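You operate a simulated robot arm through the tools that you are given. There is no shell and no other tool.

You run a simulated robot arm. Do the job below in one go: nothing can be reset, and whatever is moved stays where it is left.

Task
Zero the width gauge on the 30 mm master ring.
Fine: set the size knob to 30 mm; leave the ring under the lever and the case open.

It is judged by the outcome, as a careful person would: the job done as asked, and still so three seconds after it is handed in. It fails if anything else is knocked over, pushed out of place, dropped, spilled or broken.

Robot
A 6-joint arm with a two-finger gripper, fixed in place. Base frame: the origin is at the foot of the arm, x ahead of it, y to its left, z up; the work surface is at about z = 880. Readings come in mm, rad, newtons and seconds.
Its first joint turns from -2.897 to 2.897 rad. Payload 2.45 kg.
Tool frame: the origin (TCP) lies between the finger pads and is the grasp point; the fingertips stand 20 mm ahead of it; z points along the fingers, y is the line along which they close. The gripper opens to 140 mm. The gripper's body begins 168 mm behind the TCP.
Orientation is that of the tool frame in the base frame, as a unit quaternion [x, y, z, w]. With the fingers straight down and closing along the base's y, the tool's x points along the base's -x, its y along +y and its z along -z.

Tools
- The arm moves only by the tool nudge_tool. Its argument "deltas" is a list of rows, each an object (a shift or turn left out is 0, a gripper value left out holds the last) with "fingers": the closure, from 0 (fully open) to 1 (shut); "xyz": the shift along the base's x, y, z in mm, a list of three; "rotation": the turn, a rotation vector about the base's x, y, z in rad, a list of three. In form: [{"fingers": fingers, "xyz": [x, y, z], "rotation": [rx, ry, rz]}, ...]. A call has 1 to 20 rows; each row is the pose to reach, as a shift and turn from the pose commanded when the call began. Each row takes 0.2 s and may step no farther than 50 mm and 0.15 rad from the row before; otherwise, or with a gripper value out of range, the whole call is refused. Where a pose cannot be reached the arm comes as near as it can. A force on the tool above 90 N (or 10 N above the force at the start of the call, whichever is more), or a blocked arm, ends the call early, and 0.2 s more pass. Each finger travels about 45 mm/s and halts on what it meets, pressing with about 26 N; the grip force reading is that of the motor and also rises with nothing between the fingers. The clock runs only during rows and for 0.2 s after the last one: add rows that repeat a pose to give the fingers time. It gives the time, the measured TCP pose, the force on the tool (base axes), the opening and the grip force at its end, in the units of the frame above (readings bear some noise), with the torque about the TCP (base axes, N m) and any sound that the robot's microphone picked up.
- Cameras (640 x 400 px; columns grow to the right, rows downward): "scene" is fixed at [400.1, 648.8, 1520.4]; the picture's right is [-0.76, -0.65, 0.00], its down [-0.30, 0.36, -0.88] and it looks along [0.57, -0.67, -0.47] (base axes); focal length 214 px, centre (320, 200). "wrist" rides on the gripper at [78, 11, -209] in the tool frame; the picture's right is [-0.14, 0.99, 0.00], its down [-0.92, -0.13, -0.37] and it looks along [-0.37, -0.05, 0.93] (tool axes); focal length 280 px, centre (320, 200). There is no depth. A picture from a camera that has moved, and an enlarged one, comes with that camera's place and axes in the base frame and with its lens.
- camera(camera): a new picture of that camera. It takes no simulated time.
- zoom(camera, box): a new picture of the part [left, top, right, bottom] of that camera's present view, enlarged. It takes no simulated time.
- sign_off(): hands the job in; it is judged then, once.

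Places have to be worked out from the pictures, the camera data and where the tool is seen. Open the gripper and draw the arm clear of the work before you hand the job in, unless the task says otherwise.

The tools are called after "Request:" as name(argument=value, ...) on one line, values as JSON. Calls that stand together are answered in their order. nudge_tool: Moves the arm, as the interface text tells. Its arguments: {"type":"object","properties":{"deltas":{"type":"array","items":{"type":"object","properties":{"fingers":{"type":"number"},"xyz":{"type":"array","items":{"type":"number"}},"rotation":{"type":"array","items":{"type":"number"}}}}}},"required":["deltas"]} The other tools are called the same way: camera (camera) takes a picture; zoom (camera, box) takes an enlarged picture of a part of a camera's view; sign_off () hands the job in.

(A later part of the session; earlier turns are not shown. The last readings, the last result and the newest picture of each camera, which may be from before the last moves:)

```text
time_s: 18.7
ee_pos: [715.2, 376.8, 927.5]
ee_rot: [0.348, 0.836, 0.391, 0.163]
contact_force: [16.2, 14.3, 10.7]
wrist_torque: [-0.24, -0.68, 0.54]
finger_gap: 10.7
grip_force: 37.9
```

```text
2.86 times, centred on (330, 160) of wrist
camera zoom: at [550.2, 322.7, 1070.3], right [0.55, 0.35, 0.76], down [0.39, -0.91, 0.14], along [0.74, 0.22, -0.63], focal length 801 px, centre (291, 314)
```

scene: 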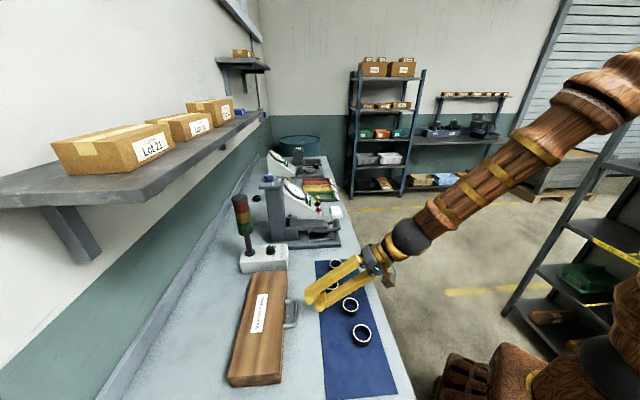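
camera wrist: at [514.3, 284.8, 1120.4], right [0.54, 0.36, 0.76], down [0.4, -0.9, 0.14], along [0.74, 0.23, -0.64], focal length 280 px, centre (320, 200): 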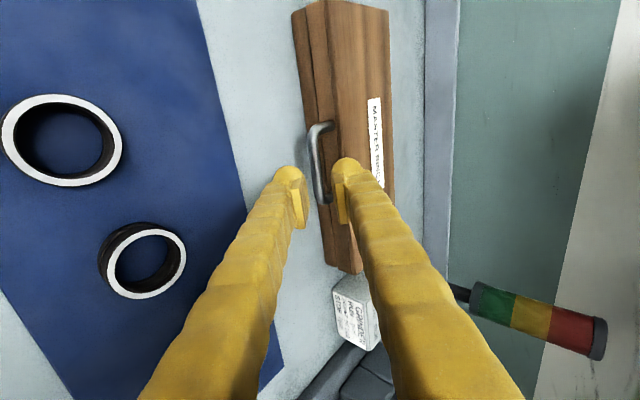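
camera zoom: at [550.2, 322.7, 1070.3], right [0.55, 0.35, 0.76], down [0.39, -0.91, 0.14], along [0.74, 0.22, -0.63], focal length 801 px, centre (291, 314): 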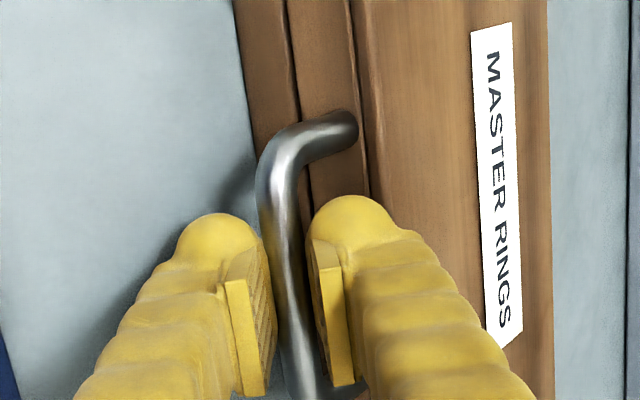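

The bar is firmly held at a 10.7 mm gap. I put the hinge near q≈932, z≈903, so I'll start the lift arc slowly and watch the forces.

Request:
nudge_tool(deltas=[{"fingers": 1.0, "xyz": [0.6, 0.6, 6]}, {"fingers": 1.0, "xyz": [1.7, 1.7, 13.3]}, {"fingers": 1.0, "xyz": [2.8, 2.8, 20]}, {"fingers": 1.0, "xyz": [4.1, 4.1, 26.3]}, {"fingers": 1.0, "xyz": [4.1, 4.1, 26.3]}])

Request:
camera(camera="wrist")

Request:
zoom(camera="scene", box=[200, 230, 360, 390])

```text
time_s: 19.9
ee_pos: [716.5, 380.0, 952.2]
ee_rot: [0.348, 0.836, 0.391, 0.162]
contact_force: [-43.9, -55.1, 17.2]
wrist_torque: [-0.82, -0.04, 0.69]
finger_gap: 9.5
grip_force: 36.7
```

```text
taken
camera wrist: at [552.4, 325.7, 1095.5], right [0.55, 0.35, 0.76], down [0.39, -0.91, 0.14], along [0.74, 0.22, -0.64], focal length 280 px, centre (320, 200)
```

wrist: 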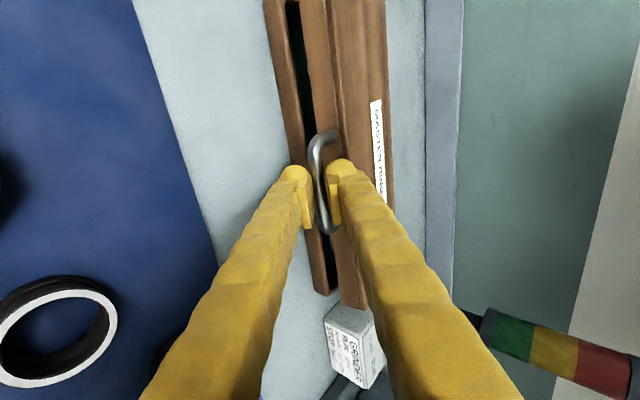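

```text
2.50 times, centred on (280, 310) of scene
camera zoom: at [400.1, 648.8, 1520.4], right [-0.76, -0.65, 0.0], down [-0.3, 0.36, -0.88], along [0.57, -0.67, -0.47], focal length 536 px, centre (420, -75)
```

zoom: 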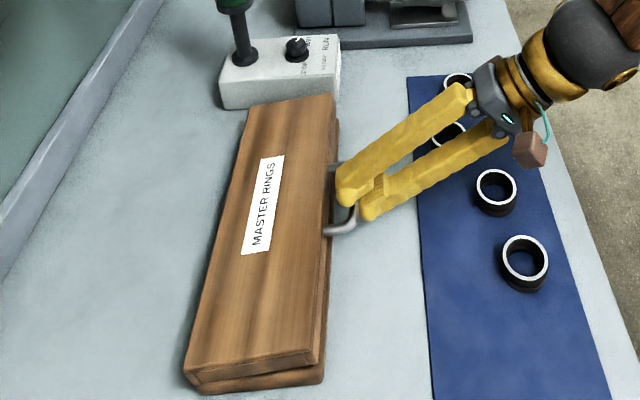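

The lid is lifting, but the tool is pushing about 70 N toward the wall. The hinge must therefore be higher than I assumed, near z≈925. I'll correct the arc and carry on in small steps.

Request:
nudge_tool(deltas=[{"fingers": 1.0, "xyz": [-2.3, -2.3, 3.2]}, {"fingers": 1.0, "xyz": [-1.6, -1.6, 9]}, {"fingers": 1.0, "xyz": [-0.85, -0.85, 13.7]}, {"fingers": 1.0, "xyz": [-0.85, -0.85, 13.7]}])

```text
time_s: 20.9
ee_pos: [716.8, 380.4, 966.9]
ee_rot: [0.346, 0.837, 0.391, 0.162]
contact_force: [-32.1, -2.5, 7.5]
wrist_torque: [0.09, 0.33, 0.55]
finger_gap: 6.0
grip_force: 33.7
```

Request:
zoom(camera="wrist", box=[240, 90, 420, 260])

Request:
zoom(camera="scene", box=[200, 230, 360, 390])

```text
2.35 times, centred on (330, 175) of wrist
camera zoom: at [552.3, 325.9, 1108.8], right [0.55, 0.35, 0.76], down [0.39, -0.91, 0.14], along [0.74, 0.22, -0.64], focal length 660 px, centre (296, 259)
```

zoom: 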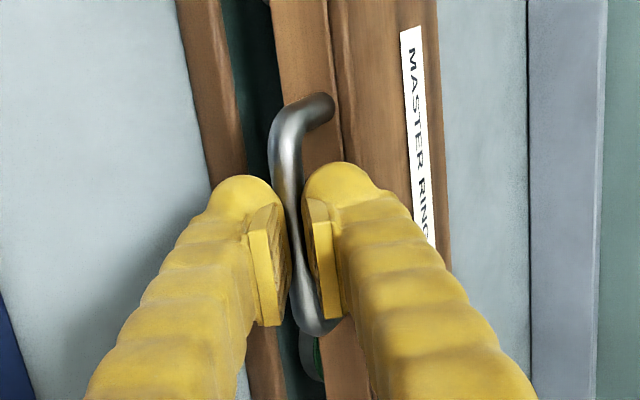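

```text
2.50 times, centred on (280, 310) of scene
camera zoom: at [400.1, 648.8, 1520.4], right [-0.76, -0.65, 0.0], down [-0.3, 0.36, -0.88], along [0.57, -0.67, -0.47], focal length 536 px, centre (420, -75)
```

zoom: 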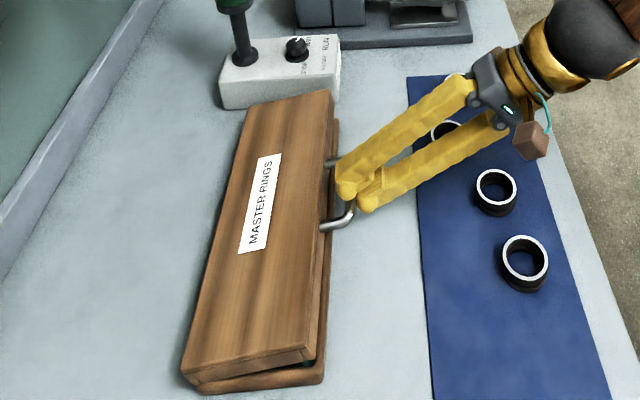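

The gap reading fell to 6 mm, so the bar has slid toward the rounded fingertips. I'll loosen slightly, keeping the lower finger under the bar, slide about 12 mm deeper along the tool axis, and re-grip.

Request:
nudge_tool(deltas=[{"fingers": 0.93, "xyz": [2.7, 2.7, -2.5]}, {"fingers": 0.9, "xyz": [5, 5, -5.5]}, {"fingers": 0.9, "xyz": [6.5, 6.5, -7.5]}, {"fingers": 1.0, "xyz": [6.5, 6.5, -7.5]}, {"fingers": 1.0, "xyz": [6.5, 6.5, -7.5]}])

Request:
zoom(camera="wrist", box=[240, 90, 420, 260])

Request:
zoom(camera="scene", box=[200, 230, 360, 390])

```text
time_s: 22.1
ee_pos: [723.7, 386.7, 957.4]
ee_rot: [0.348, 0.836, 0.391, 0.162]
contact_force: [0.9, -0.2, -2.4]
wrist_torque: [-0.46, -0.49, 0.51]
finger_gap: 9.9
grip_force: 36.7
```

```text
2.35 times, centred on (330, 175) of wrist
camera zoom: at [559.3, 332.7, 1101.4], right [0.55, 0.35, 0.76], down [0.39, -0.91, 0.14], along [0.74, 0.22, -0.64], focal length 660 px, centre (296, 259)
```

zoom: 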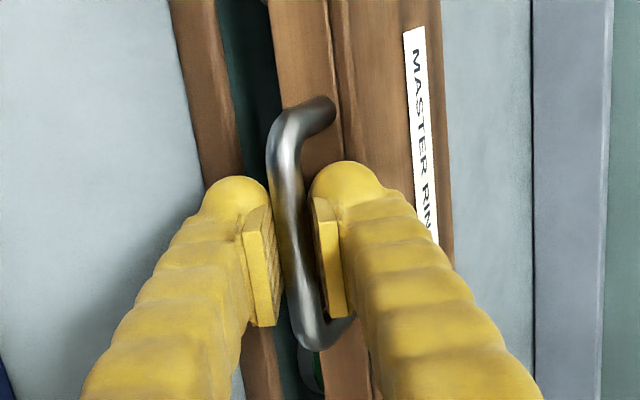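

```text
2.50 times, centred on (280, 310) of scene
camera zoom: at [400.1, 648.8, 1520.4], right [-0.76, -0.65, 0.0], down [-0.3, 0.36, -0.88], along [0.57, -0.67, -0.47], focal length 536 px, centre (420, -75)
```

zoom: 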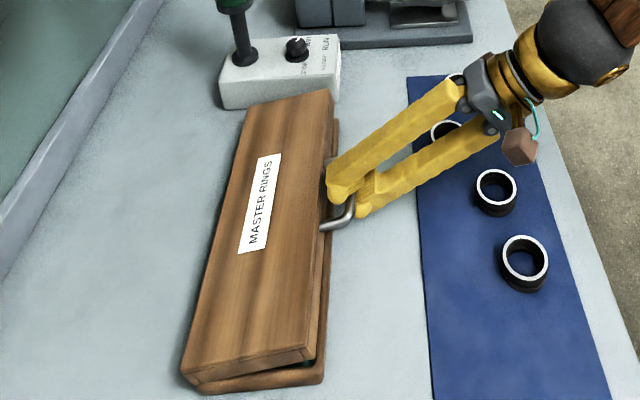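

The re-grip worked: the gap is 9.9 mm, the net force is near zero, and the lid is holding at about 13°. Continuing the arc.

Request:
nudge_tool(deltas=[{"fingers": 1.0, "xyz": [1.4, 1.4, 6.5]}, {"fingers": 1.0, "xyz": [3, 3, 12.8]}, {"fingers": 1.0, "xyz": [4.8, 4.8, 19]}, {"fingers": 1.0, "xyz": [6.8, 6.8, 25.1]}, {"fingers": 1.0, "xyz": [6.8, 6.8, 25.1]}])

```text
time_s: 23.3
ee_pos: [731.8, 393.9, 982.8]
ee_rot: [0.347, 0.837, 0.391, 0.162]
contact_force: [2.9, 40.4, -17.1]
wrist_torque: [-0.28, -0.34, 0.75]
finger_gap: 10.4
grip_force: 37.7
```

The bar is now drawing the tool toward the wall (+30 N along q), so the lid is farther around its arc than I assumed. I'll steer the next steps more toward q.

Request:
nudge_tool(deltas=[{"fingers": 1.0, "xyz": [3, 4.4, 6]}, {"fingers": 1.0, "xyz": [6.3, 7.7, 12.8]}, {"fingers": 1.0, "xyz": [9.8, 11.2, 19]}, {"fingers": 1.0, "xyz": [13.5, 14.9, 25.3]}, {"fingers": 1.0, "xyz": [13.5, 14.9, 25.3]}])

Request:
zoom(camera="scene", box=[200, 230, 360, 390])

Request:
camera(camera="wrist")

```text
time_s: 24.5
ee_pos: [745.0, 406.8, 1008.2]
ee_rot: [0.349, 0.836, 0.391, 0.162]
contact_force: [2.3, -8.7, 4.4]
wrist_torque: [-0.06, -0.07, -0.11]
finger_gap: 9.5
grip_force: 37.2
```

```text
2.50 times, centred on (280, 310) of scene
camera zoom: at [400.1, 648.8, 1520.4], right [-0.76, -0.65, 0.0], down [-0.3, 0.36, -0.88], along [0.57, -0.67, -0.47], focal length 536 px, centre (420, -75)
```

zoom: 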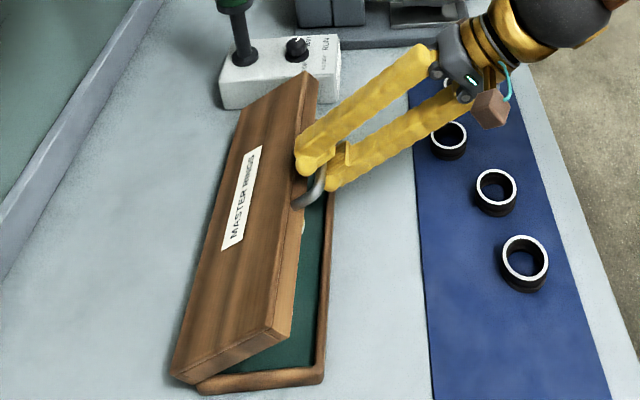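

```text
taken
camera wrist: at [581.3, 353.4, 1151.0], right [0.55, 0.35, 0.76], down [0.39, -0.91, 0.14], along [0.74, 0.22, -0.64], focal length 280 px, centre (320, 200)
```

wrist: 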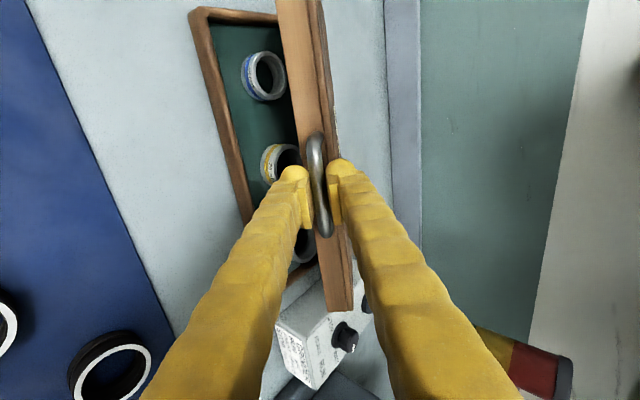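

The lid is about 35° open with near-zero forces, and the master rings inside are visible. Continuing along the arc.

Request:
nudge_tool(deltas=[{"fingers": 1.0, "xyz": [3.9, 3.9, 5.9]}, {"fingers": 1.0, "xyz": [8.1, 8.1, 11.4]}, {"fingers": 1.0, "xyz": [12.4, 12.4, 16.7]}, {"fingers": 1.0, "xyz": [16.9, 16.9, 21.6]}, {"fingers": 1.0, "xyz": [21.6, 21.6, 26.2]}, {"fingers": 1.0, "xyz": [26.4, 26.4, 30.4]}, {"fingers": 1.0, "xyz": [26.4, 26.4, 30.4]}])

Request:
camera(camera="wrist")

```text
time_s: 26.1
ee_pos: [771.2, 434.5, 1037.7]
ee_rot: [0.347, 0.837, 0.391, 0.161]
contact_force: [6.8, 16.7, -29.0]
wrist_torque: [0.23, 0.32, 0.17]
finger_gap: 8.6
grip_force: 36.0
```

```text
taken
camera wrist: at [606.5, 381.6, 1180.9], right [0.55, 0.35, 0.76], down [0.39, -0.91, 0.14], along [0.74, 0.22, -0.64], focal length 280 px, centre (320, 200)
```

wrist: 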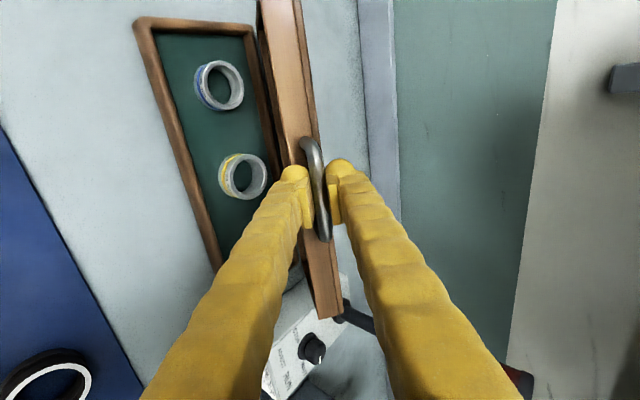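

The bar is now pulling forward and down along the tool, so the true arc is a bit tighter than mine. I'll continue with a small correction.

Request:
nudge_tool(deltas=[{"fingers": 1.0, "xyz": [6.4, 6.4, 0.8]}, {"fingers": 1.0, "xyz": [11.6, 11.6, 4.3]}, {"fingers": 1.0, "xyz": [16.8, 16.8, 7.4]}, {"fingers": 1.0, "xyz": [22.2, 22.2, 10.1]}, {"fingers": 1.0, "xyz": [27.6, 27.6, 12.4]}, {"fingers": 1.0, "xyz": [33.2, 33.2, 14.2]}, {"fingers": 1.0, "xyz": [33.2, 33.2, 14.2]}])

Request:
camera(camera="wrist")

Request:
zoom(camera="scene", box=[180, 200, 360, 390])

```text
time_s: 27.7
ee_pos: [801.9, 466.9, 1054.3]
ee_rot: [0.348, 0.836, 0.392, 0.163]
contact_force: [-3.8, -4.5, 25.0]
wrist_torque: [0.27, 0.19, -0.43]
finger_gap: 7.4
grip_force: 36.0
```

```text
taken
camera wrist: at [638.1, 413.1, 1196.4], right [0.55, 0.35, 0.76], down [0.39, -0.91, 0.14], along [0.74, 0.22, -0.63], focal length 280 px, centre (320, 200)
```

wrist: 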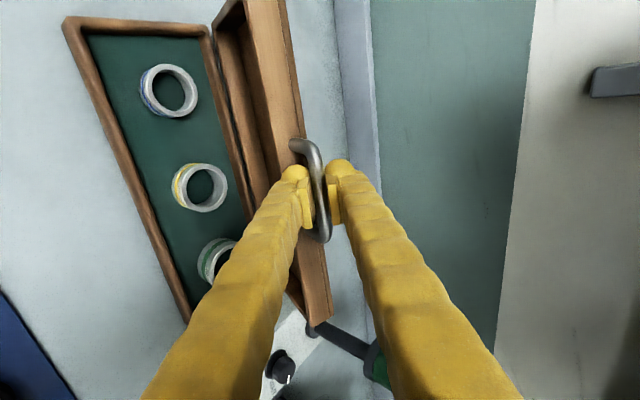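

```text
2.11 times, centred on (270, 295) of scene
camera zoom: at [400.1, 648.8, 1520.4], right [-0.76, -0.65, 0.0], down [-0.3, 0.36, -0.88], along [0.57, -0.67, -0.47], focal length 452 px, centre (425, 0)
```

zoom: 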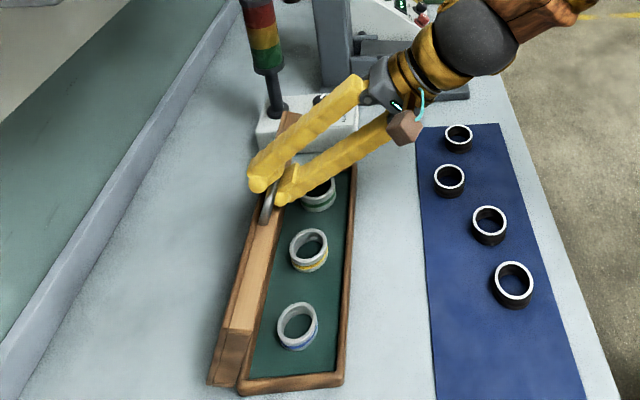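

The lid is about 70° open, but the bar has crept toward the tips again (gap 7.4). I'll loosen, advance 9 mm, re-grip and keep going past vertical.

Request:
nudge_tool(deltas=[{"fingers": 0.92, "xyz": [2.5, 2.5, -2.5]}, {"fingers": 0.9, "xyz": [5.5, 5.5, -6]}, {"fingers": 1.0, "xyz": [5.5, 5.5, -6]}, {"fingers": 1.0, "xyz": [5.5, 5.5, -6]}, {"fingers": 1.0, "xyz": [11, 11, -4.5]}, {"fingers": 1.0, "xyz": [16.5, 16.5, -3.5]}, {"fingers": 1.0, "xyz": [22, 22, -3]}, {"fingers": 1.0, "xyz": [28, 28, -3]}, {"fingers": 1.0, "xyz": [28, 28, -3]}])

Request:
camera(camera="wrist")

Request:
zoom(camera="scene", box=[180, 200, 360, 390])

```text
time_s: 29.7
ee_pos: [833.0, 496.3, 1051.6]
ee_rot: [0.348, 0.836, 0.391, 0.162]
contact_force: [-1.6, -2.7, 28.4]
wrist_torque: [0.08, 1.01, -0.67]
finger_gap: 5.9
grip_force: 34.5
```

```text
taken
camera wrist: at [667.6, 441.9, 1194.0], right [0.55, 0.35, 0.76], down [0.39, -0.91, 0.14], along [0.74, 0.22, -0.63], focal length 280 px, centre (320, 200)
```

wrist: 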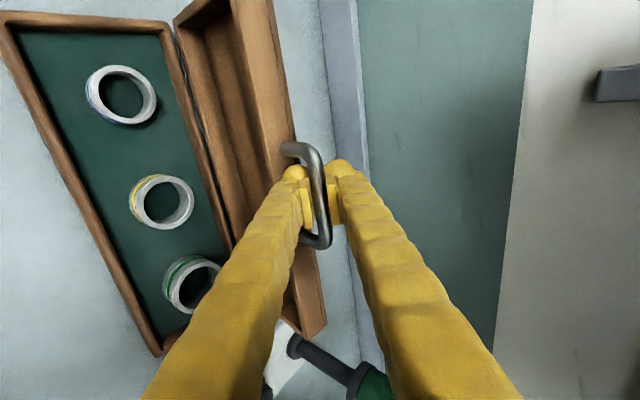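

```text
2.11 times, centred on (270, 295) of scene
camera zoom: at [400.1, 648.8, 1520.4], right [-0.76, -0.65, 0.0], down [-0.3, 0.36, -0.88], along [0.57, -0.67, -0.47], focal length 452 px, centre (425, 0)
```

zoom: 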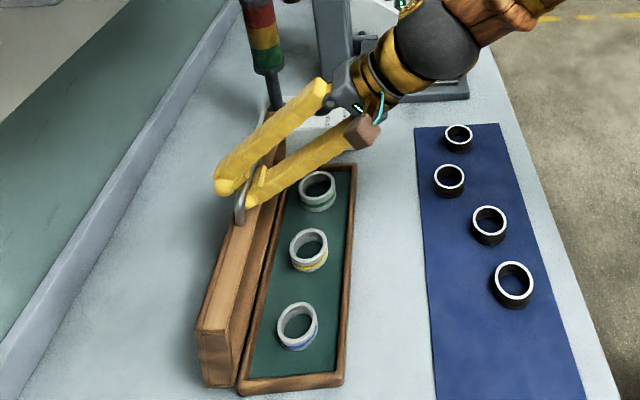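

The lid is close to vertical. The lower finger is on the near side of the bar, so I'll keep pushing toward the wall and slightly down to take it past vertical.

Request:
nudge_tool(deltas=[{"fingers": 1.0, "xyz": [3, 3, -5]}, {"fingers": 1.0, "xyz": [8, 8, -9]}, {"fingers": 1.0, "xyz": [14, 14, -12]}, {"fingers": 1.0, "xyz": [20, 20, -15]}, {"fingers": 1.0, "xyz": [26, 26, -19]}, {"fingers": 1.0, "xyz": [26, 26, -19]}])

Request:
camera(camera="wrist")

Request:
zoom(camera="scene", box=[180, 200, 360, 390])

```text
time_s: 30.3
ee_pos: [839.1, 504.5, 1052.6]
ee_rot: [0.347, 0.835, 0.395, 0.165]
contact_force: [-3.2, 2.5, 11.4]
wrist_torque: [0.61, 0.99, -0.52]
finger_gap: 6.1
grip_force: 34.3
stopped in row 2: the force on the tool passed its limit at 96 N (the readings are from after the stop); the commanded pose is now the measured one
```

```text
taken
camera wrist: at [674.4, 448.6, 1193.0], right [0.54, 0.35, 0.77], down [0.39, -0.91, 0.13], along [0.74, 0.23, -0.63], focal length 280 px, centre (320, 200)
```

wrist: 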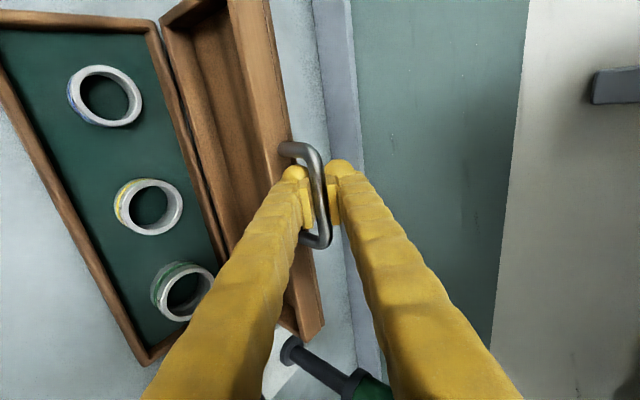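

```text
2.11 times, centred on (270, 295) of scene
camera zoom: at [400.1, 648.8, 1520.4], right [-0.76, -0.65, 0.0], down [-0.3, 0.36, -0.88], along [0.57, -0.67, -0.47], focal length 452 px, centre (425, 0)
```

zoom: 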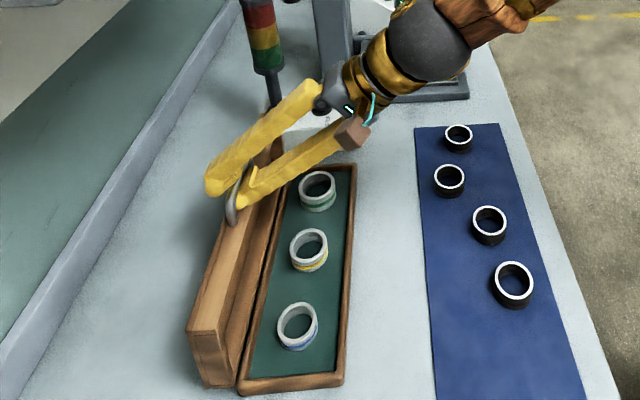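

The tips pressed on the lid's edge when I moved down, and the lid is now about at or past vertical. I'll ease up a few mm and push only toward the wall.

Request:
nudge_tool(deltas=[{"fingers": 1.0, "xyz": [0, 0, 4]}, {"fingers": 1.0, "xyz": [5, 5, 4]}, {"fingers": 1.0, "xyz": [10, 10, 3]}, {"fingers": 1.0, "xyz": [15, 15, 2]}, {"fingers": 1.0, "xyz": [20, 20, 0]}, {"fingers": 1.0, "xyz": [20, 20, 0]}])

Request:
camera(camera="wrist")

Request:
zoom(camera="scene", box=[180, 200, 360, 390])

```text
time_s: 31.7
ee_pos: [860.2, 522.8, 1047.8]
ee_rot: [0.347, 0.835, 0.394, 0.164]
contact_force: [4.9, -13.1, -29.3]
wrist_torque: [0.66, 0.42, -0.65]
finger_gap: 6.6
grip_force: 34.6
```

```text
taken
camera wrist: at [693.8, 468.3, 1190.2], right [0.54, 0.35, 0.76], down [0.39, -0.91, 0.14], along [0.74, 0.23, -0.63], focal length 280 px, centre (320, 200)
```

wrist: 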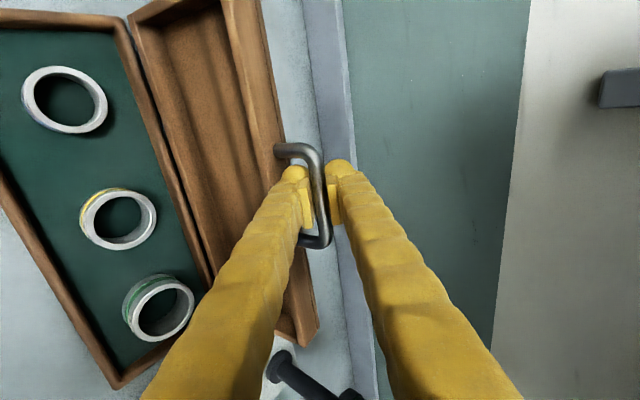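

```text
2.11 times, centred on (270, 295) of scene
camera zoom: at [400.1, 648.8, 1520.4], right [-0.76, -0.65, 0.0], down [-0.3, 0.36, -0.88], along [0.57, -0.67, -0.47], focal length 452 px, centre (425, 0)
```

zoom: 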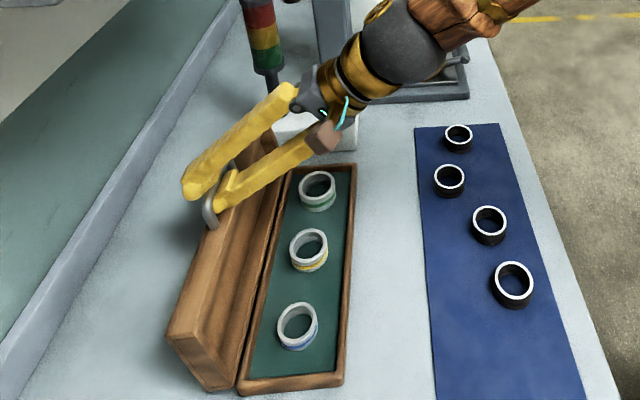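

The lid is past vertical, at roughly 105°. I'll go a little further to feel for a stop before releasing.

Request:
nudge_tool(deltas=[{"fingers": 1.0, "xyz": [3, 3, -2]}, {"fingers": 1.0, "xyz": [6, 6, -4]}, {"fingers": 1.0, "xyz": [9, 9, -7]}, {"fingers": 1.0, "xyz": [9, 9, -7]}])

Request:
zoom(camera="scene", box=[180, 200, 360, 390])

```text
time_s: 32.7
ee_pos: [869.6, 533.2, 1045.1]
ee_rot: [0.347, 0.835, 0.395, 0.164]
contact_force: [0.0, -5.0, -11.6]
wrist_torque: [0.62, 0.53, -0.63]
finger_gap: 6.9
grip_force: 35.3
```

```text
2.11 times, centred on (270, 295) of scene
camera zoom: at [400.1, 648.8, 1520.4], right [-0.76, -0.65, 0.0], down [-0.3, 0.36, -0.88], along [0.57, -0.67, -0.47], focal length 452 px, centre (425, 0)
```

zoom: 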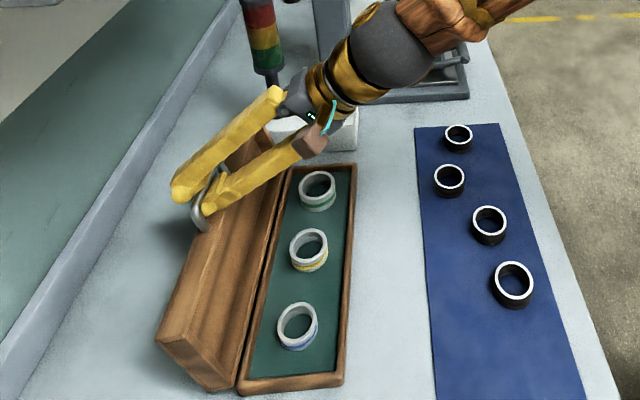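

About 110° open and the lid is easy to hold. I'll open the fingers slowly and see whether it stays.

Request:
nudge_tool(deltas=[{"fingers": 0.95}, {"fingers": 0.92}, {"fingers": 0.89}, {"fingers": 0.86}, {"fingers": 0.84}, {"fingers": 0.84}])

Request:
zoom(camera="scene", box=[180, 200, 360, 390])

Request:
camera(camera="wrist")

```text
time_s: 34.1
ee_pos: [867.8, 533.6, 1044.9]
ee_rot: [0.347, 0.834, 0.396, 0.164]
contact_force: [2.1, 9.6, 23.4]
wrist_torque: [0.1, 0.1, -0.05]
finger_gap: 9.4
grip_force: 0.0
```

```text
2.11 times, centred on (270, 295) of scene
camera zoom: at [400.1, 648.8, 1520.4], right [-0.76, -0.65, 0.0], down [-0.3, 0.36, -0.88], along [0.57, -0.67, -0.47], focal length 452 px, centre (425, 0)
```

zoom: 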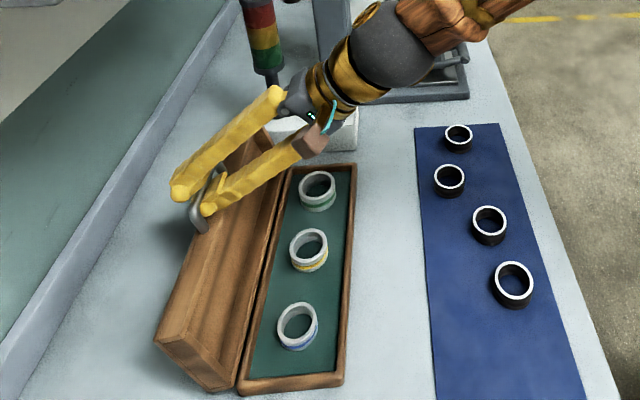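

```text
taken
camera wrist: at [703.0, 477.4, 1186.2], right [0.54, 0.35, 0.77], down [0.39, -0.91, 0.13], along [0.74, 0.23, -0.63], focal length 280 px, centre (320, 200)
```

wrist: 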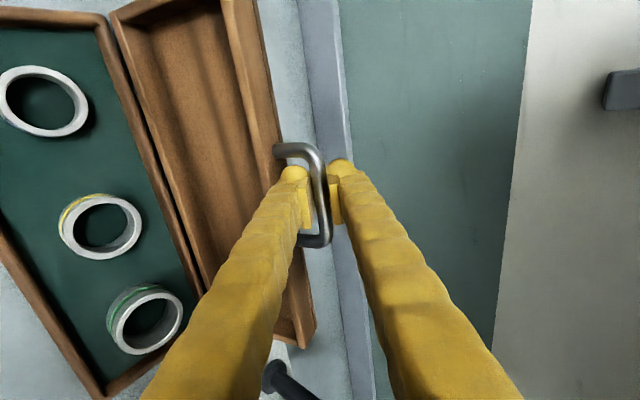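

The lid stays up. The lower finger is blocked by the lid's edge, which explains the 23 N upward force, so I'll withdraw along the tool axis while opening.

Request:
nudge_tool(deltas=[{"fingers": 0.84, "xyz": [-2, -2, 5]}, {"fingers": 0.84, "xyz": [-5, -5, 10]}, {"fingers": 0.84, "xyz": [-10, -10, 16]}, {"fingers": 0.84, "xyz": [-16, -16, 23]}, {"fingers": 0.84, "xyz": [-22, -22, 32]}, {"fingers": 0.84, "xyz": [-32, -32, 50]}, {"fingers": 0.84, "xyz": [-45, -45, 70]}, {"fingers": 0.84, "xyz": [-45, -45, 70]}])

Request:
zoom(camera="scene", box=[180, 200, 360, 390])

Request:
camera(camera="wrist")

```text
time_s: 35.9
ee_pos: [822.4, 488.5, 1115.2]
ee_rot: [0.348, 0.835, 0.394, 0.164]
contact_force: [-0.4, 0.3, -0.2]
wrist_torque: [-0.04, 0.04, 0.02]
finger_gap: 22.3
grip_force: 0.1
```

```text
2.11 times, centred on (270, 295) of scene
camera zoom: at [400.1, 648.8, 1520.4], right [-0.76, -0.65, 0.0], down [-0.3, 0.36, -0.88], along [0.57, -0.67, -0.47], focal length 452 px, centre (425, 0)
```

zoom: 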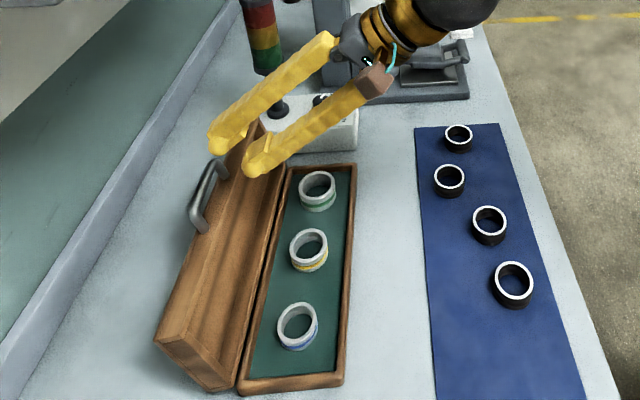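

```text
taken
camera wrist: at [656.2, 432.9, 1256.6], right [0.54, 0.35, 0.77], down [0.39, -0.91, 0.14], along [0.74, 0.23, -0.63], focal length 280 px, centre (320, 200)
```

wrist: 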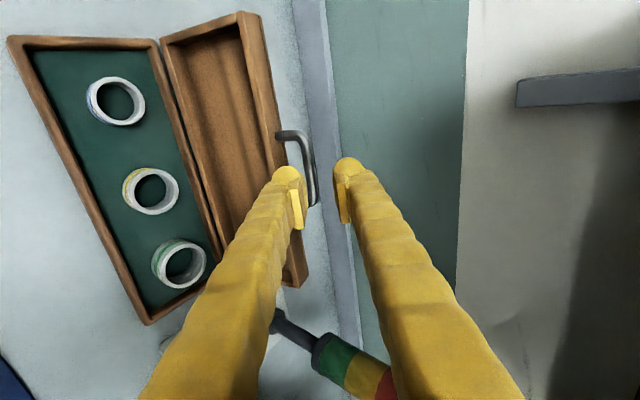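

The lid stays open by itself. Now I'll zoom in on the three master rings for their markings.

Request:
zoom(camera="wrist", box=[70, 60, 220, 300])

Request:
zoom(camera="scene", box=[245, 270, 305, 360])

```text
1.67 times, centred on (145, 180) of wrist
camera zoom: at [656.2, 432.9, 1256.6], right [0.54, 0.35, 0.77], down [0.39, -0.91, 0.14], along [0.74, 0.23, -0.63], focal length 467 px, centre (612, 233)
```

zoom: 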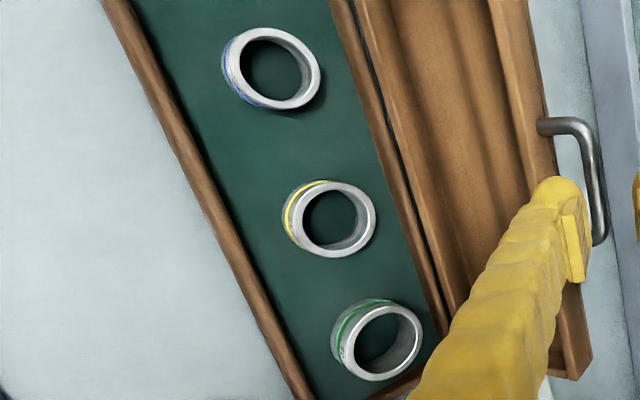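

```text
4.44 times, centred on (275, 315) of scene
camera zoom: at [400.1, 648.8, 1520.4], right [-0.76, -0.65, 0.0], down [-0.3, 0.36, -0.88], along [0.57, -0.67, -0.47], focal length 953 px, centre (520, -311)
```

zoom: 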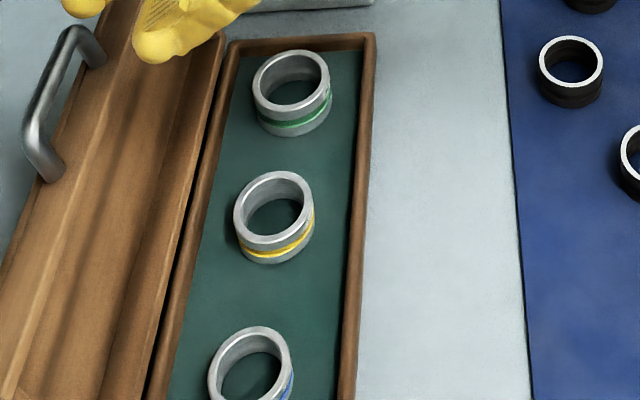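

Request:
zoom(camera="wrist", box=[145, 230, 215, 295])

Request:
zoom(camera="wrist", box=[115, 160, 185, 220])

Request:
zoom(camera="wrist", box=[80, 70, 150, 130])

```text
6.15 times, centred on (180, 262) of wrist
camera zoom: at [656.2, 432.9, 1256.6], right [0.54, 0.35, 0.77], down [0.39, -0.91, 0.14], along [0.74, 0.23, -0.63], focal length 1726 px, centre (1182, -185)
```

zoom: 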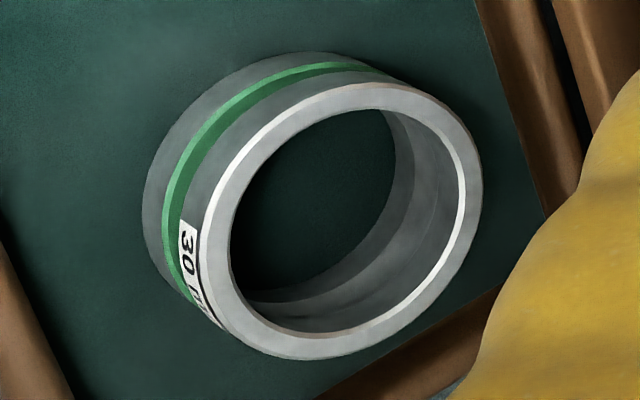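

```text
6.67 times, centred on (150, 190) of wrist
camera zoom: at [656.2, 432.9, 1256.6], right [0.54, 0.35, 0.77], down [0.39, -0.91, 0.14], along [0.74, 0.23, -0.63], focal length 1869 px, centre (1453, 267)
```

zoom: 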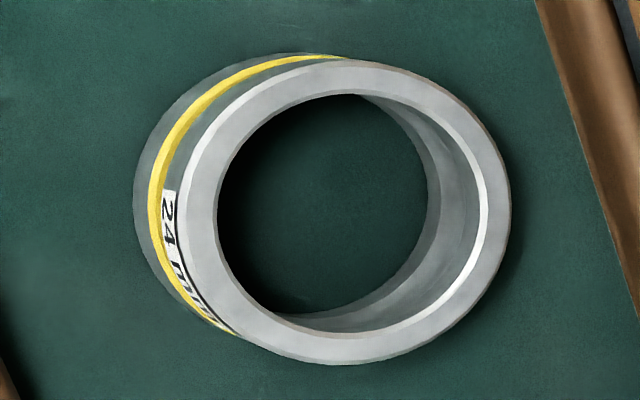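

```text
6.67 times, centred on (115, 100) of wrist
camera zoom: at [656.2, 432.9, 1256.6], right [0.54, 0.35, 0.77], down [0.39, -0.91, 0.14], along [0.74, 0.23, -0.63], focal length 1869 px, centre (1687, 867)
```

zoom: 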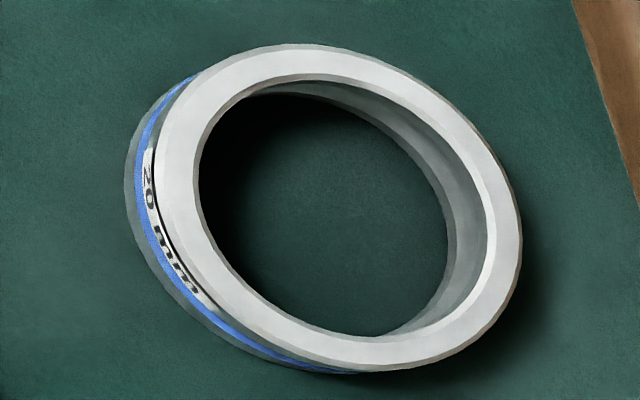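

The green ring is the 30 mm master, near (856, 377). Before handling it I want to understand the lever, so I'll zoom the scene camera on the gauge.

Request:
zoom(camera="scene", box=[275, 195, 350, 255])

Request:
zoom(camera="scene", box=[255, 170, 325, 225])

```text
6.67 times, centred on (312, 225) of scene
camera zoom: at [400.1, 648.8, 1520.4], right [-0.76, -0.65, 0.0], down [-0.3, 0.36, -0.88], along [0.57, -0.67, -0.47], focal length 1430 px, centre (370, 33)
```

zoom: 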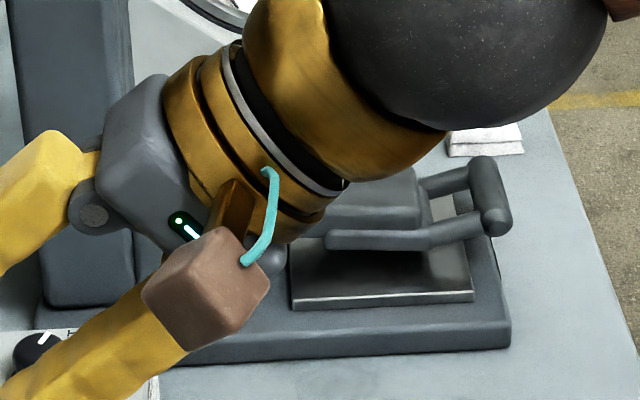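

```text
7.27 times, centred on (290, 198) of scene
camera zoom: at [400.1, 648.8, 1520.4], right [-0.76, -0.65, 0.0], down [-0.3, 0.36, -0.88], along [0.57, -0.67, -0.47], focal length 1560 px, centre (538, 218)
```

zoom: 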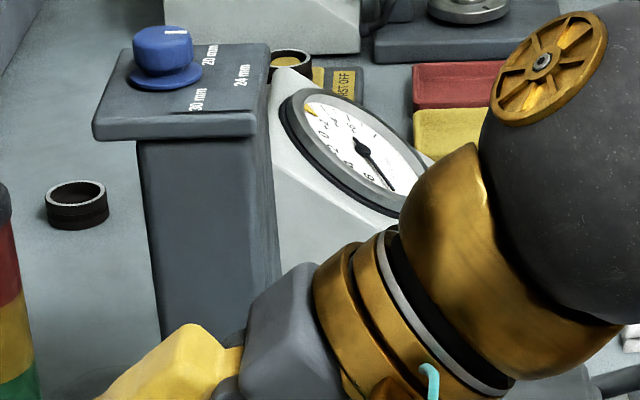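

The arm was hiding the gauge. I'll raise and level the tool, then turn it back so the fingers close along the bench. That gives a clear view and sets up for the size knob.

Request:
nudge_tool(deltas=[{"fingers": 0.7, "xyz": [-10, -10, 30]}, {"fingers": 0.6, "xyz": [-20, -20, 60], "rotation": [-0.1, 0.1, 0]}, {"fingers": 0.5, "xyz": [-30, -35, 90], "rotation": [-0.2, 0.2, 0]}, {"fingers": 0.5, "xyz": [-40, -50, 120], "rotation": [-0.3, 0.3, 0]}, {"fingers": 0.5, "xyz": [-45, -65, 150], "rotation": [-0.4, 0.4, 0]}, {"fingers": 0.5, "xyz": [-45, -80, 180], "rotation": [-0.5, 0.5, 0]}, {"fingers": 0.5, "xyz": [-45, -100, 210], "rotation": [-0.62, 0.62, 0]}, {"fingers": 0.5, "xyz": [-45, -100, 230], "rotation": [-0.62, 0.62, 0]}])

Request:
camera(camera="scene")

Request:
zoom(camera="scene", box=[255, 180, 350, 255])

```text
refused: row 7 steps farther than a row can; nothing moved
```

```text
taken
```

scene: 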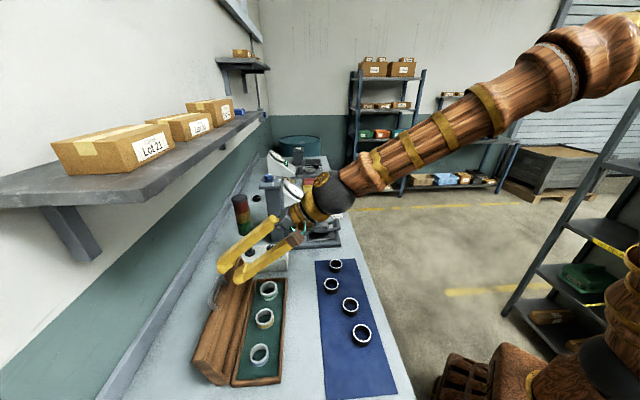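

```text
5.33 times, centred on (302, 218) of scene
camera zoom: at [400.1, 648.8, 1520.4], right [-0.76, -0.65, 0.0], down [-0.3, 0.36, -0.88], along [0.57, -0.67, -0.47], focal length 1144 px, centre (413, 107)
```

zoom: 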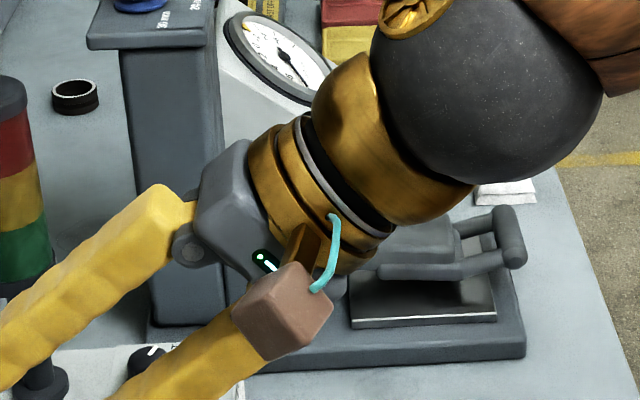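

The last turn step was slightly too large, so the whole call was refused. I'll resend it with even steps.

Request:
nudge_tool(deltas=[{"fingers": 0.7, "xyz": [-10, -10, 30]}, {"fingers": 0.6, "xyz": [-20, -20, 60], "rotation": [-0.1, 0.1, 0]}, {"fingers": 0.5, "xyz": [-30, -35, 90], "rotation": [-0.2, 0.2, 0]}, {"fingers": 0.5, "xyz": [-40, -50, 120], "rotation": [-0.3, 0.3, 0]}, {"fingers": 0.5, "xyz": [-45, -65, 150], "rotation": [-0.4, 0.4, 0]}, {"fingers": 0.5, "xyz": [-45, -80, 180], "rotation": [-0.5, 0.5, 0]}, {"fingers": 0.5, "xyz": [-45, -100, 210], "rotation": [-0.6, 0.6, 0]}, {"fingers": 0.5, "xyz": [-45, -100, 230], "rotation": [-0.622, 0.622, 0]}])

Request:
nudge_tool(deltas=[{"xyz": [0, 0, 0], "rotation": [0, 0, 0.143]}, {"xyz": [10, -30, 0], "rotation": [0, 0, 0.286]}, {"xyz": [20, -60, 0], "rotation": [0, 0, 0.428]}, {"xyz": [30, -90, 0], "rotation": [0, 0, 0.571]}, {"xyz": [40, -120, 0], "rotation": [0, 0, 0.714]}, {"xyz": [50, -150, 0], "rotation": [0, 0, 0.857]}, {"xyz": [60, -180, 0], "rotation": [0, 0, 1.0]}, {"xyz": [70, -210, 0], "rotation": [0, 0, 1.142]}, {"xyz": [80, -240, 0], "rotation": [0, 0, 1.285]}, {"xyz": [85, -260, 0], "rotation": [0, 0, 1.428]}, {"xyz": [85, -280, 0], "rotation": [0, 0, 1.571]}, {"xyz": [85, -280, 0], "rotation": [0, 0, 1.571]}])

Request:
camera(camera="wrist")

Request:
zoom(camera="scene", box=[240, 170, 360, 260])

```text
time_s: 37.7
ee_pos: [779.7, 385.7, 1342.7]
ee_rot: [0.383, 0.924, 0.001, 0.001]
contact_force: [0.3, -0.6, 0.3]
wrist_torque: [-0.05, 0.02, -0.03]
finger_gap: 69.8
grip_force: 0.1
```

```text
time_s: 40.3
ee_pos: [862.6, 109.5, 1341.7]
ee_rot: [-0.384, 0.923, 0.002, 0.0]
contact_force: [0.0, -0.4, -0.5]
wrist_torque: [-0.02, 0.0, -0.02]
finger_gap: 70.0
grip_force: 0.0
```

```text
taken
camera wrist: at [800.3, 60.0, 1551.5], right [-0.6, 0.8, 0.0], down [0.74, 0.56, 0.37], along [0.29, 0.23, -0.93], focal length 280 px, centre (320, 200)
```

wrist: 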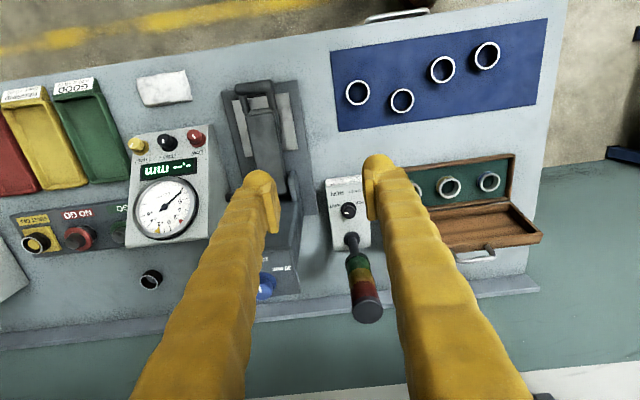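

```text
4.44 times, centred on (300, 215) of scene
camera zoom: at [400.1, 648.8, 1520.4], right [-0.76, -0.65, 0.0], down [-0.3, 0.36, -0.88], along [0.57, -0.67, -0.47], focal length 953 px, centre (409, 133)
```

zoom: 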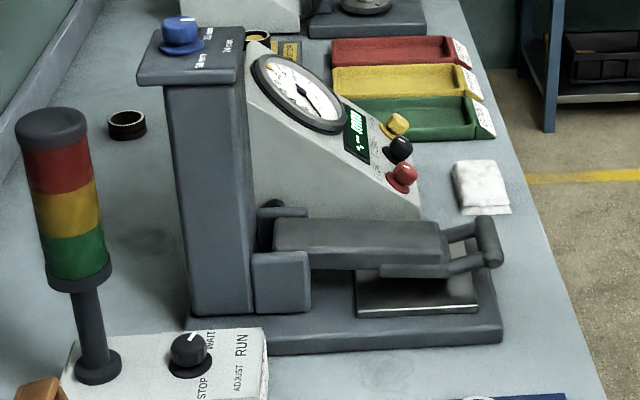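

The lever now hangs over the anvil with a gap a little under 30 mm. I'll set the size knob first: turn the tool slightly, tilt it outward for reach, and go to a viewing position above the knob.

Request:
nudge_tool(deltas=[{"fingers": 0.5, "xyz": [0, 0, 0], "rotation": [0, 0, -0.108]}, {"fingers": 0.5, "xyz": [0, 0, 0], "rotation": [0, 0, -0.108]}])

Request:
nudge_tool(deltas=[{"xyz": [35, 5, 0], "rotation": [0.063, -0.078, 0]}, {"xyz": [70, 10, 0], "rotation": [0.125, -0.156, 0]}, {"xyz": [105, 15, 0], "rotation": [0.188, -0.234, 0]}, {"xyz": [140, 20, -10], "rotation": [0.25, -0.312, 0]}, {"xyz": [175, 25, -20], "rotation": [0.313, -0.39, 0]}, {"xyz": [175, 25, -20], "rotation": [0.313, -0.39, 0]}])

Request:
camera(camera="wrist")

Request:
camera(camera="scene")

```text
time_s: 40.9
ee_pos: [862.7, 107.2, 1341.9]
ee_rot: [-0.332, 0.943, 0.002, 0.0]
contact_force: [0.8, 0.6, -0.9]
wrist_torque: [0.0, 0.01, 0.0]
finger_gap: 69.9
grip_force: 0.2
```

```text
time_s: 42.3
ee_pos: [1040.2, 131.4, 1321.1]
ee_rot: [-0.322, 0.914, 0.084, 0.234]
contact_force: [0.0, -0.3, 0.6]
wrist_torque: [0.01, 0.01, 0.01]
finger_gap: 70.1
grip_force: 0.1
```

```text
taken
camera wrist: at [901.4, 32.2, 1467.8], right [-0.53, 0.85, 0.07], down [0.57, 0.29, 0.77], along [0.63, 0.44, -0.64], focal length 280 px, centre (320, 200)
```

wrist: 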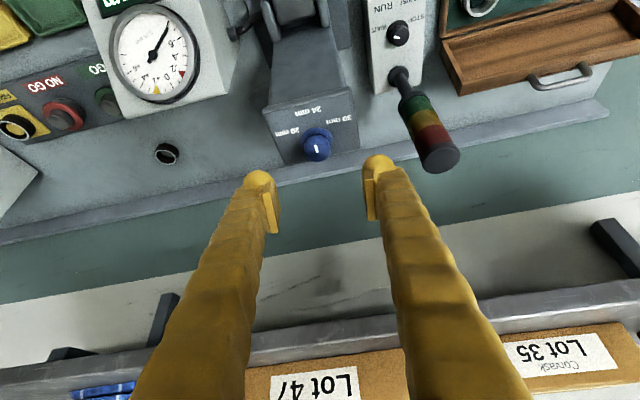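

```text
taken
```

scene: 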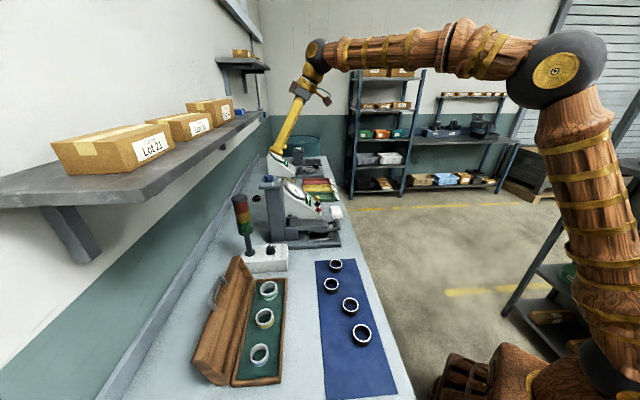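

Request:
zoom(camera="wrist", box=[255, 80, 365, 180])

Request:
zoom(camera="scene", box=[250, 165, 300, 205])

```text
4.00 times, centred on (310, 130) of wrist
camera zoom: at [901.4, 32.2, 1467.8], right [-0.53, 0.85, 0.07], down [0.57, 0.29, 0.77], along [0.63, 0.44, -0.64], focal length 1122 px, centre (360, 480)
```

zoom: 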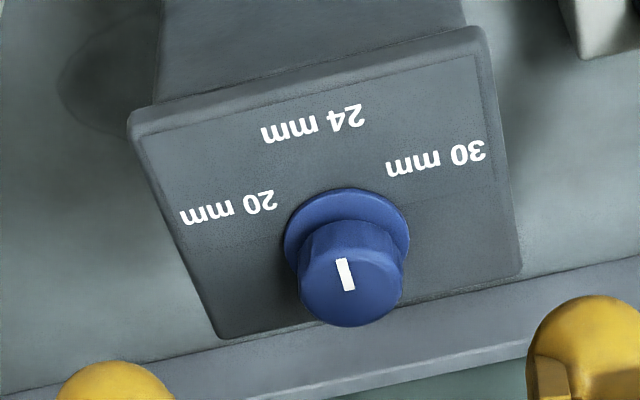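

```text
10.00 times, centred on (275, 185) of scene
camera zoom: at [400.1, 648.8, 1520.4], right [-0.76, -0.65, 0.0], down [-0.3, 0.36, -0.88], along [0.57, -0.67, -0.47], focal length 2145 px, centre (770, 350)
```

zoom: 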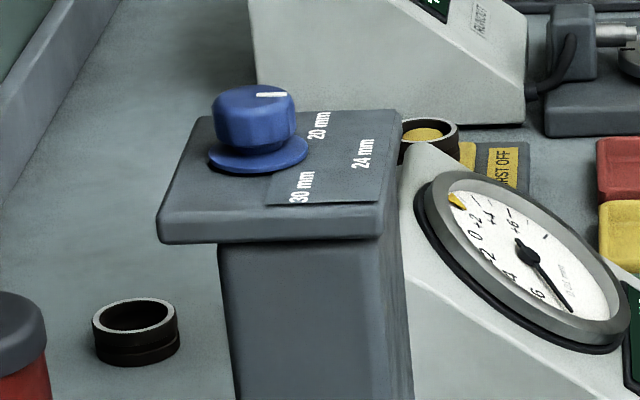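

The knob's top centre triangulates to (1085, 165, 1203), about 32 mm across and 25 mm tall. The arm has reach to spare, so I'll level the tool directly above it for a straight-down grip.

Request:
nudge_tool(deltas=[{"fingers": 0.5, "xyz": [10, 8, 0], "rotation": [-0.078, 0.0975, 0]}, {"fingers": 0.5, "xyz": [20, 16, 0], "rotation": [-0.156, 0.195, 0]}, {"fingers": 0.5, "xyz": [32, 24, 0], "rotation": [-0.234, 0.2925, 0]}, {"fingers": 0.5, "xyz": [45, 33, -15], "rotation": [-0.313, 0.39, 0]}, {"fingers": 0.5, "xyz": [45, 33, -30], "rotation": [-0.313, 0.39, 0]}, {"fingers": 0.5, "xyz": [45, 33, -30], "rotation": [-0.313, 0.39, 0]}])

Request:
camera(camera="wrist")

Request:
camera(camera="scene")

```text
time_s: 43.7
ee_pos: [1067.0, 160.8, 1282.8]
ee_rot: [-0.332, 0.943, 0.001, -0.001]
contact_force: [-0.2, 0.8, -0.5]
wrist_torque: [-0.01, 0.01, -0.04]
finger_gap: 70.3
grip_force: 0.0
out of reach, approached as far as the arm can: row 4, 5, 6
```

```text
taken
camera wrist: at [999.3, 119.3, 1493.8], right [-0.51, 0.86, 0.0], down [0.8, 0.48, 0.37], along [0.31, 0.19, -0.93], focal length 280 px, centre (320, 200)
```

wrist: 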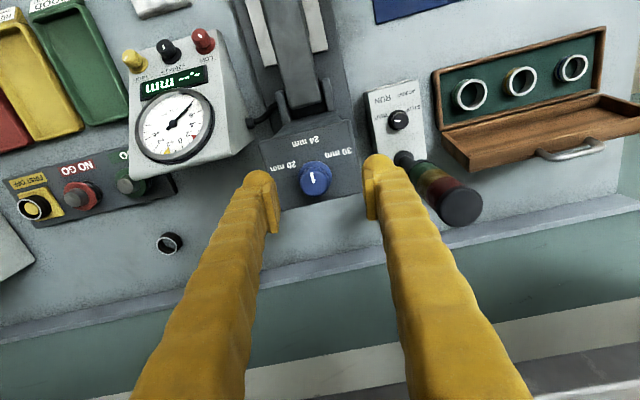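

```text
taken
```

scene: 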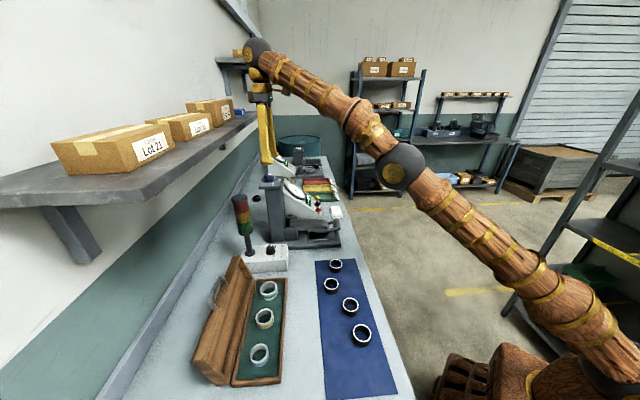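

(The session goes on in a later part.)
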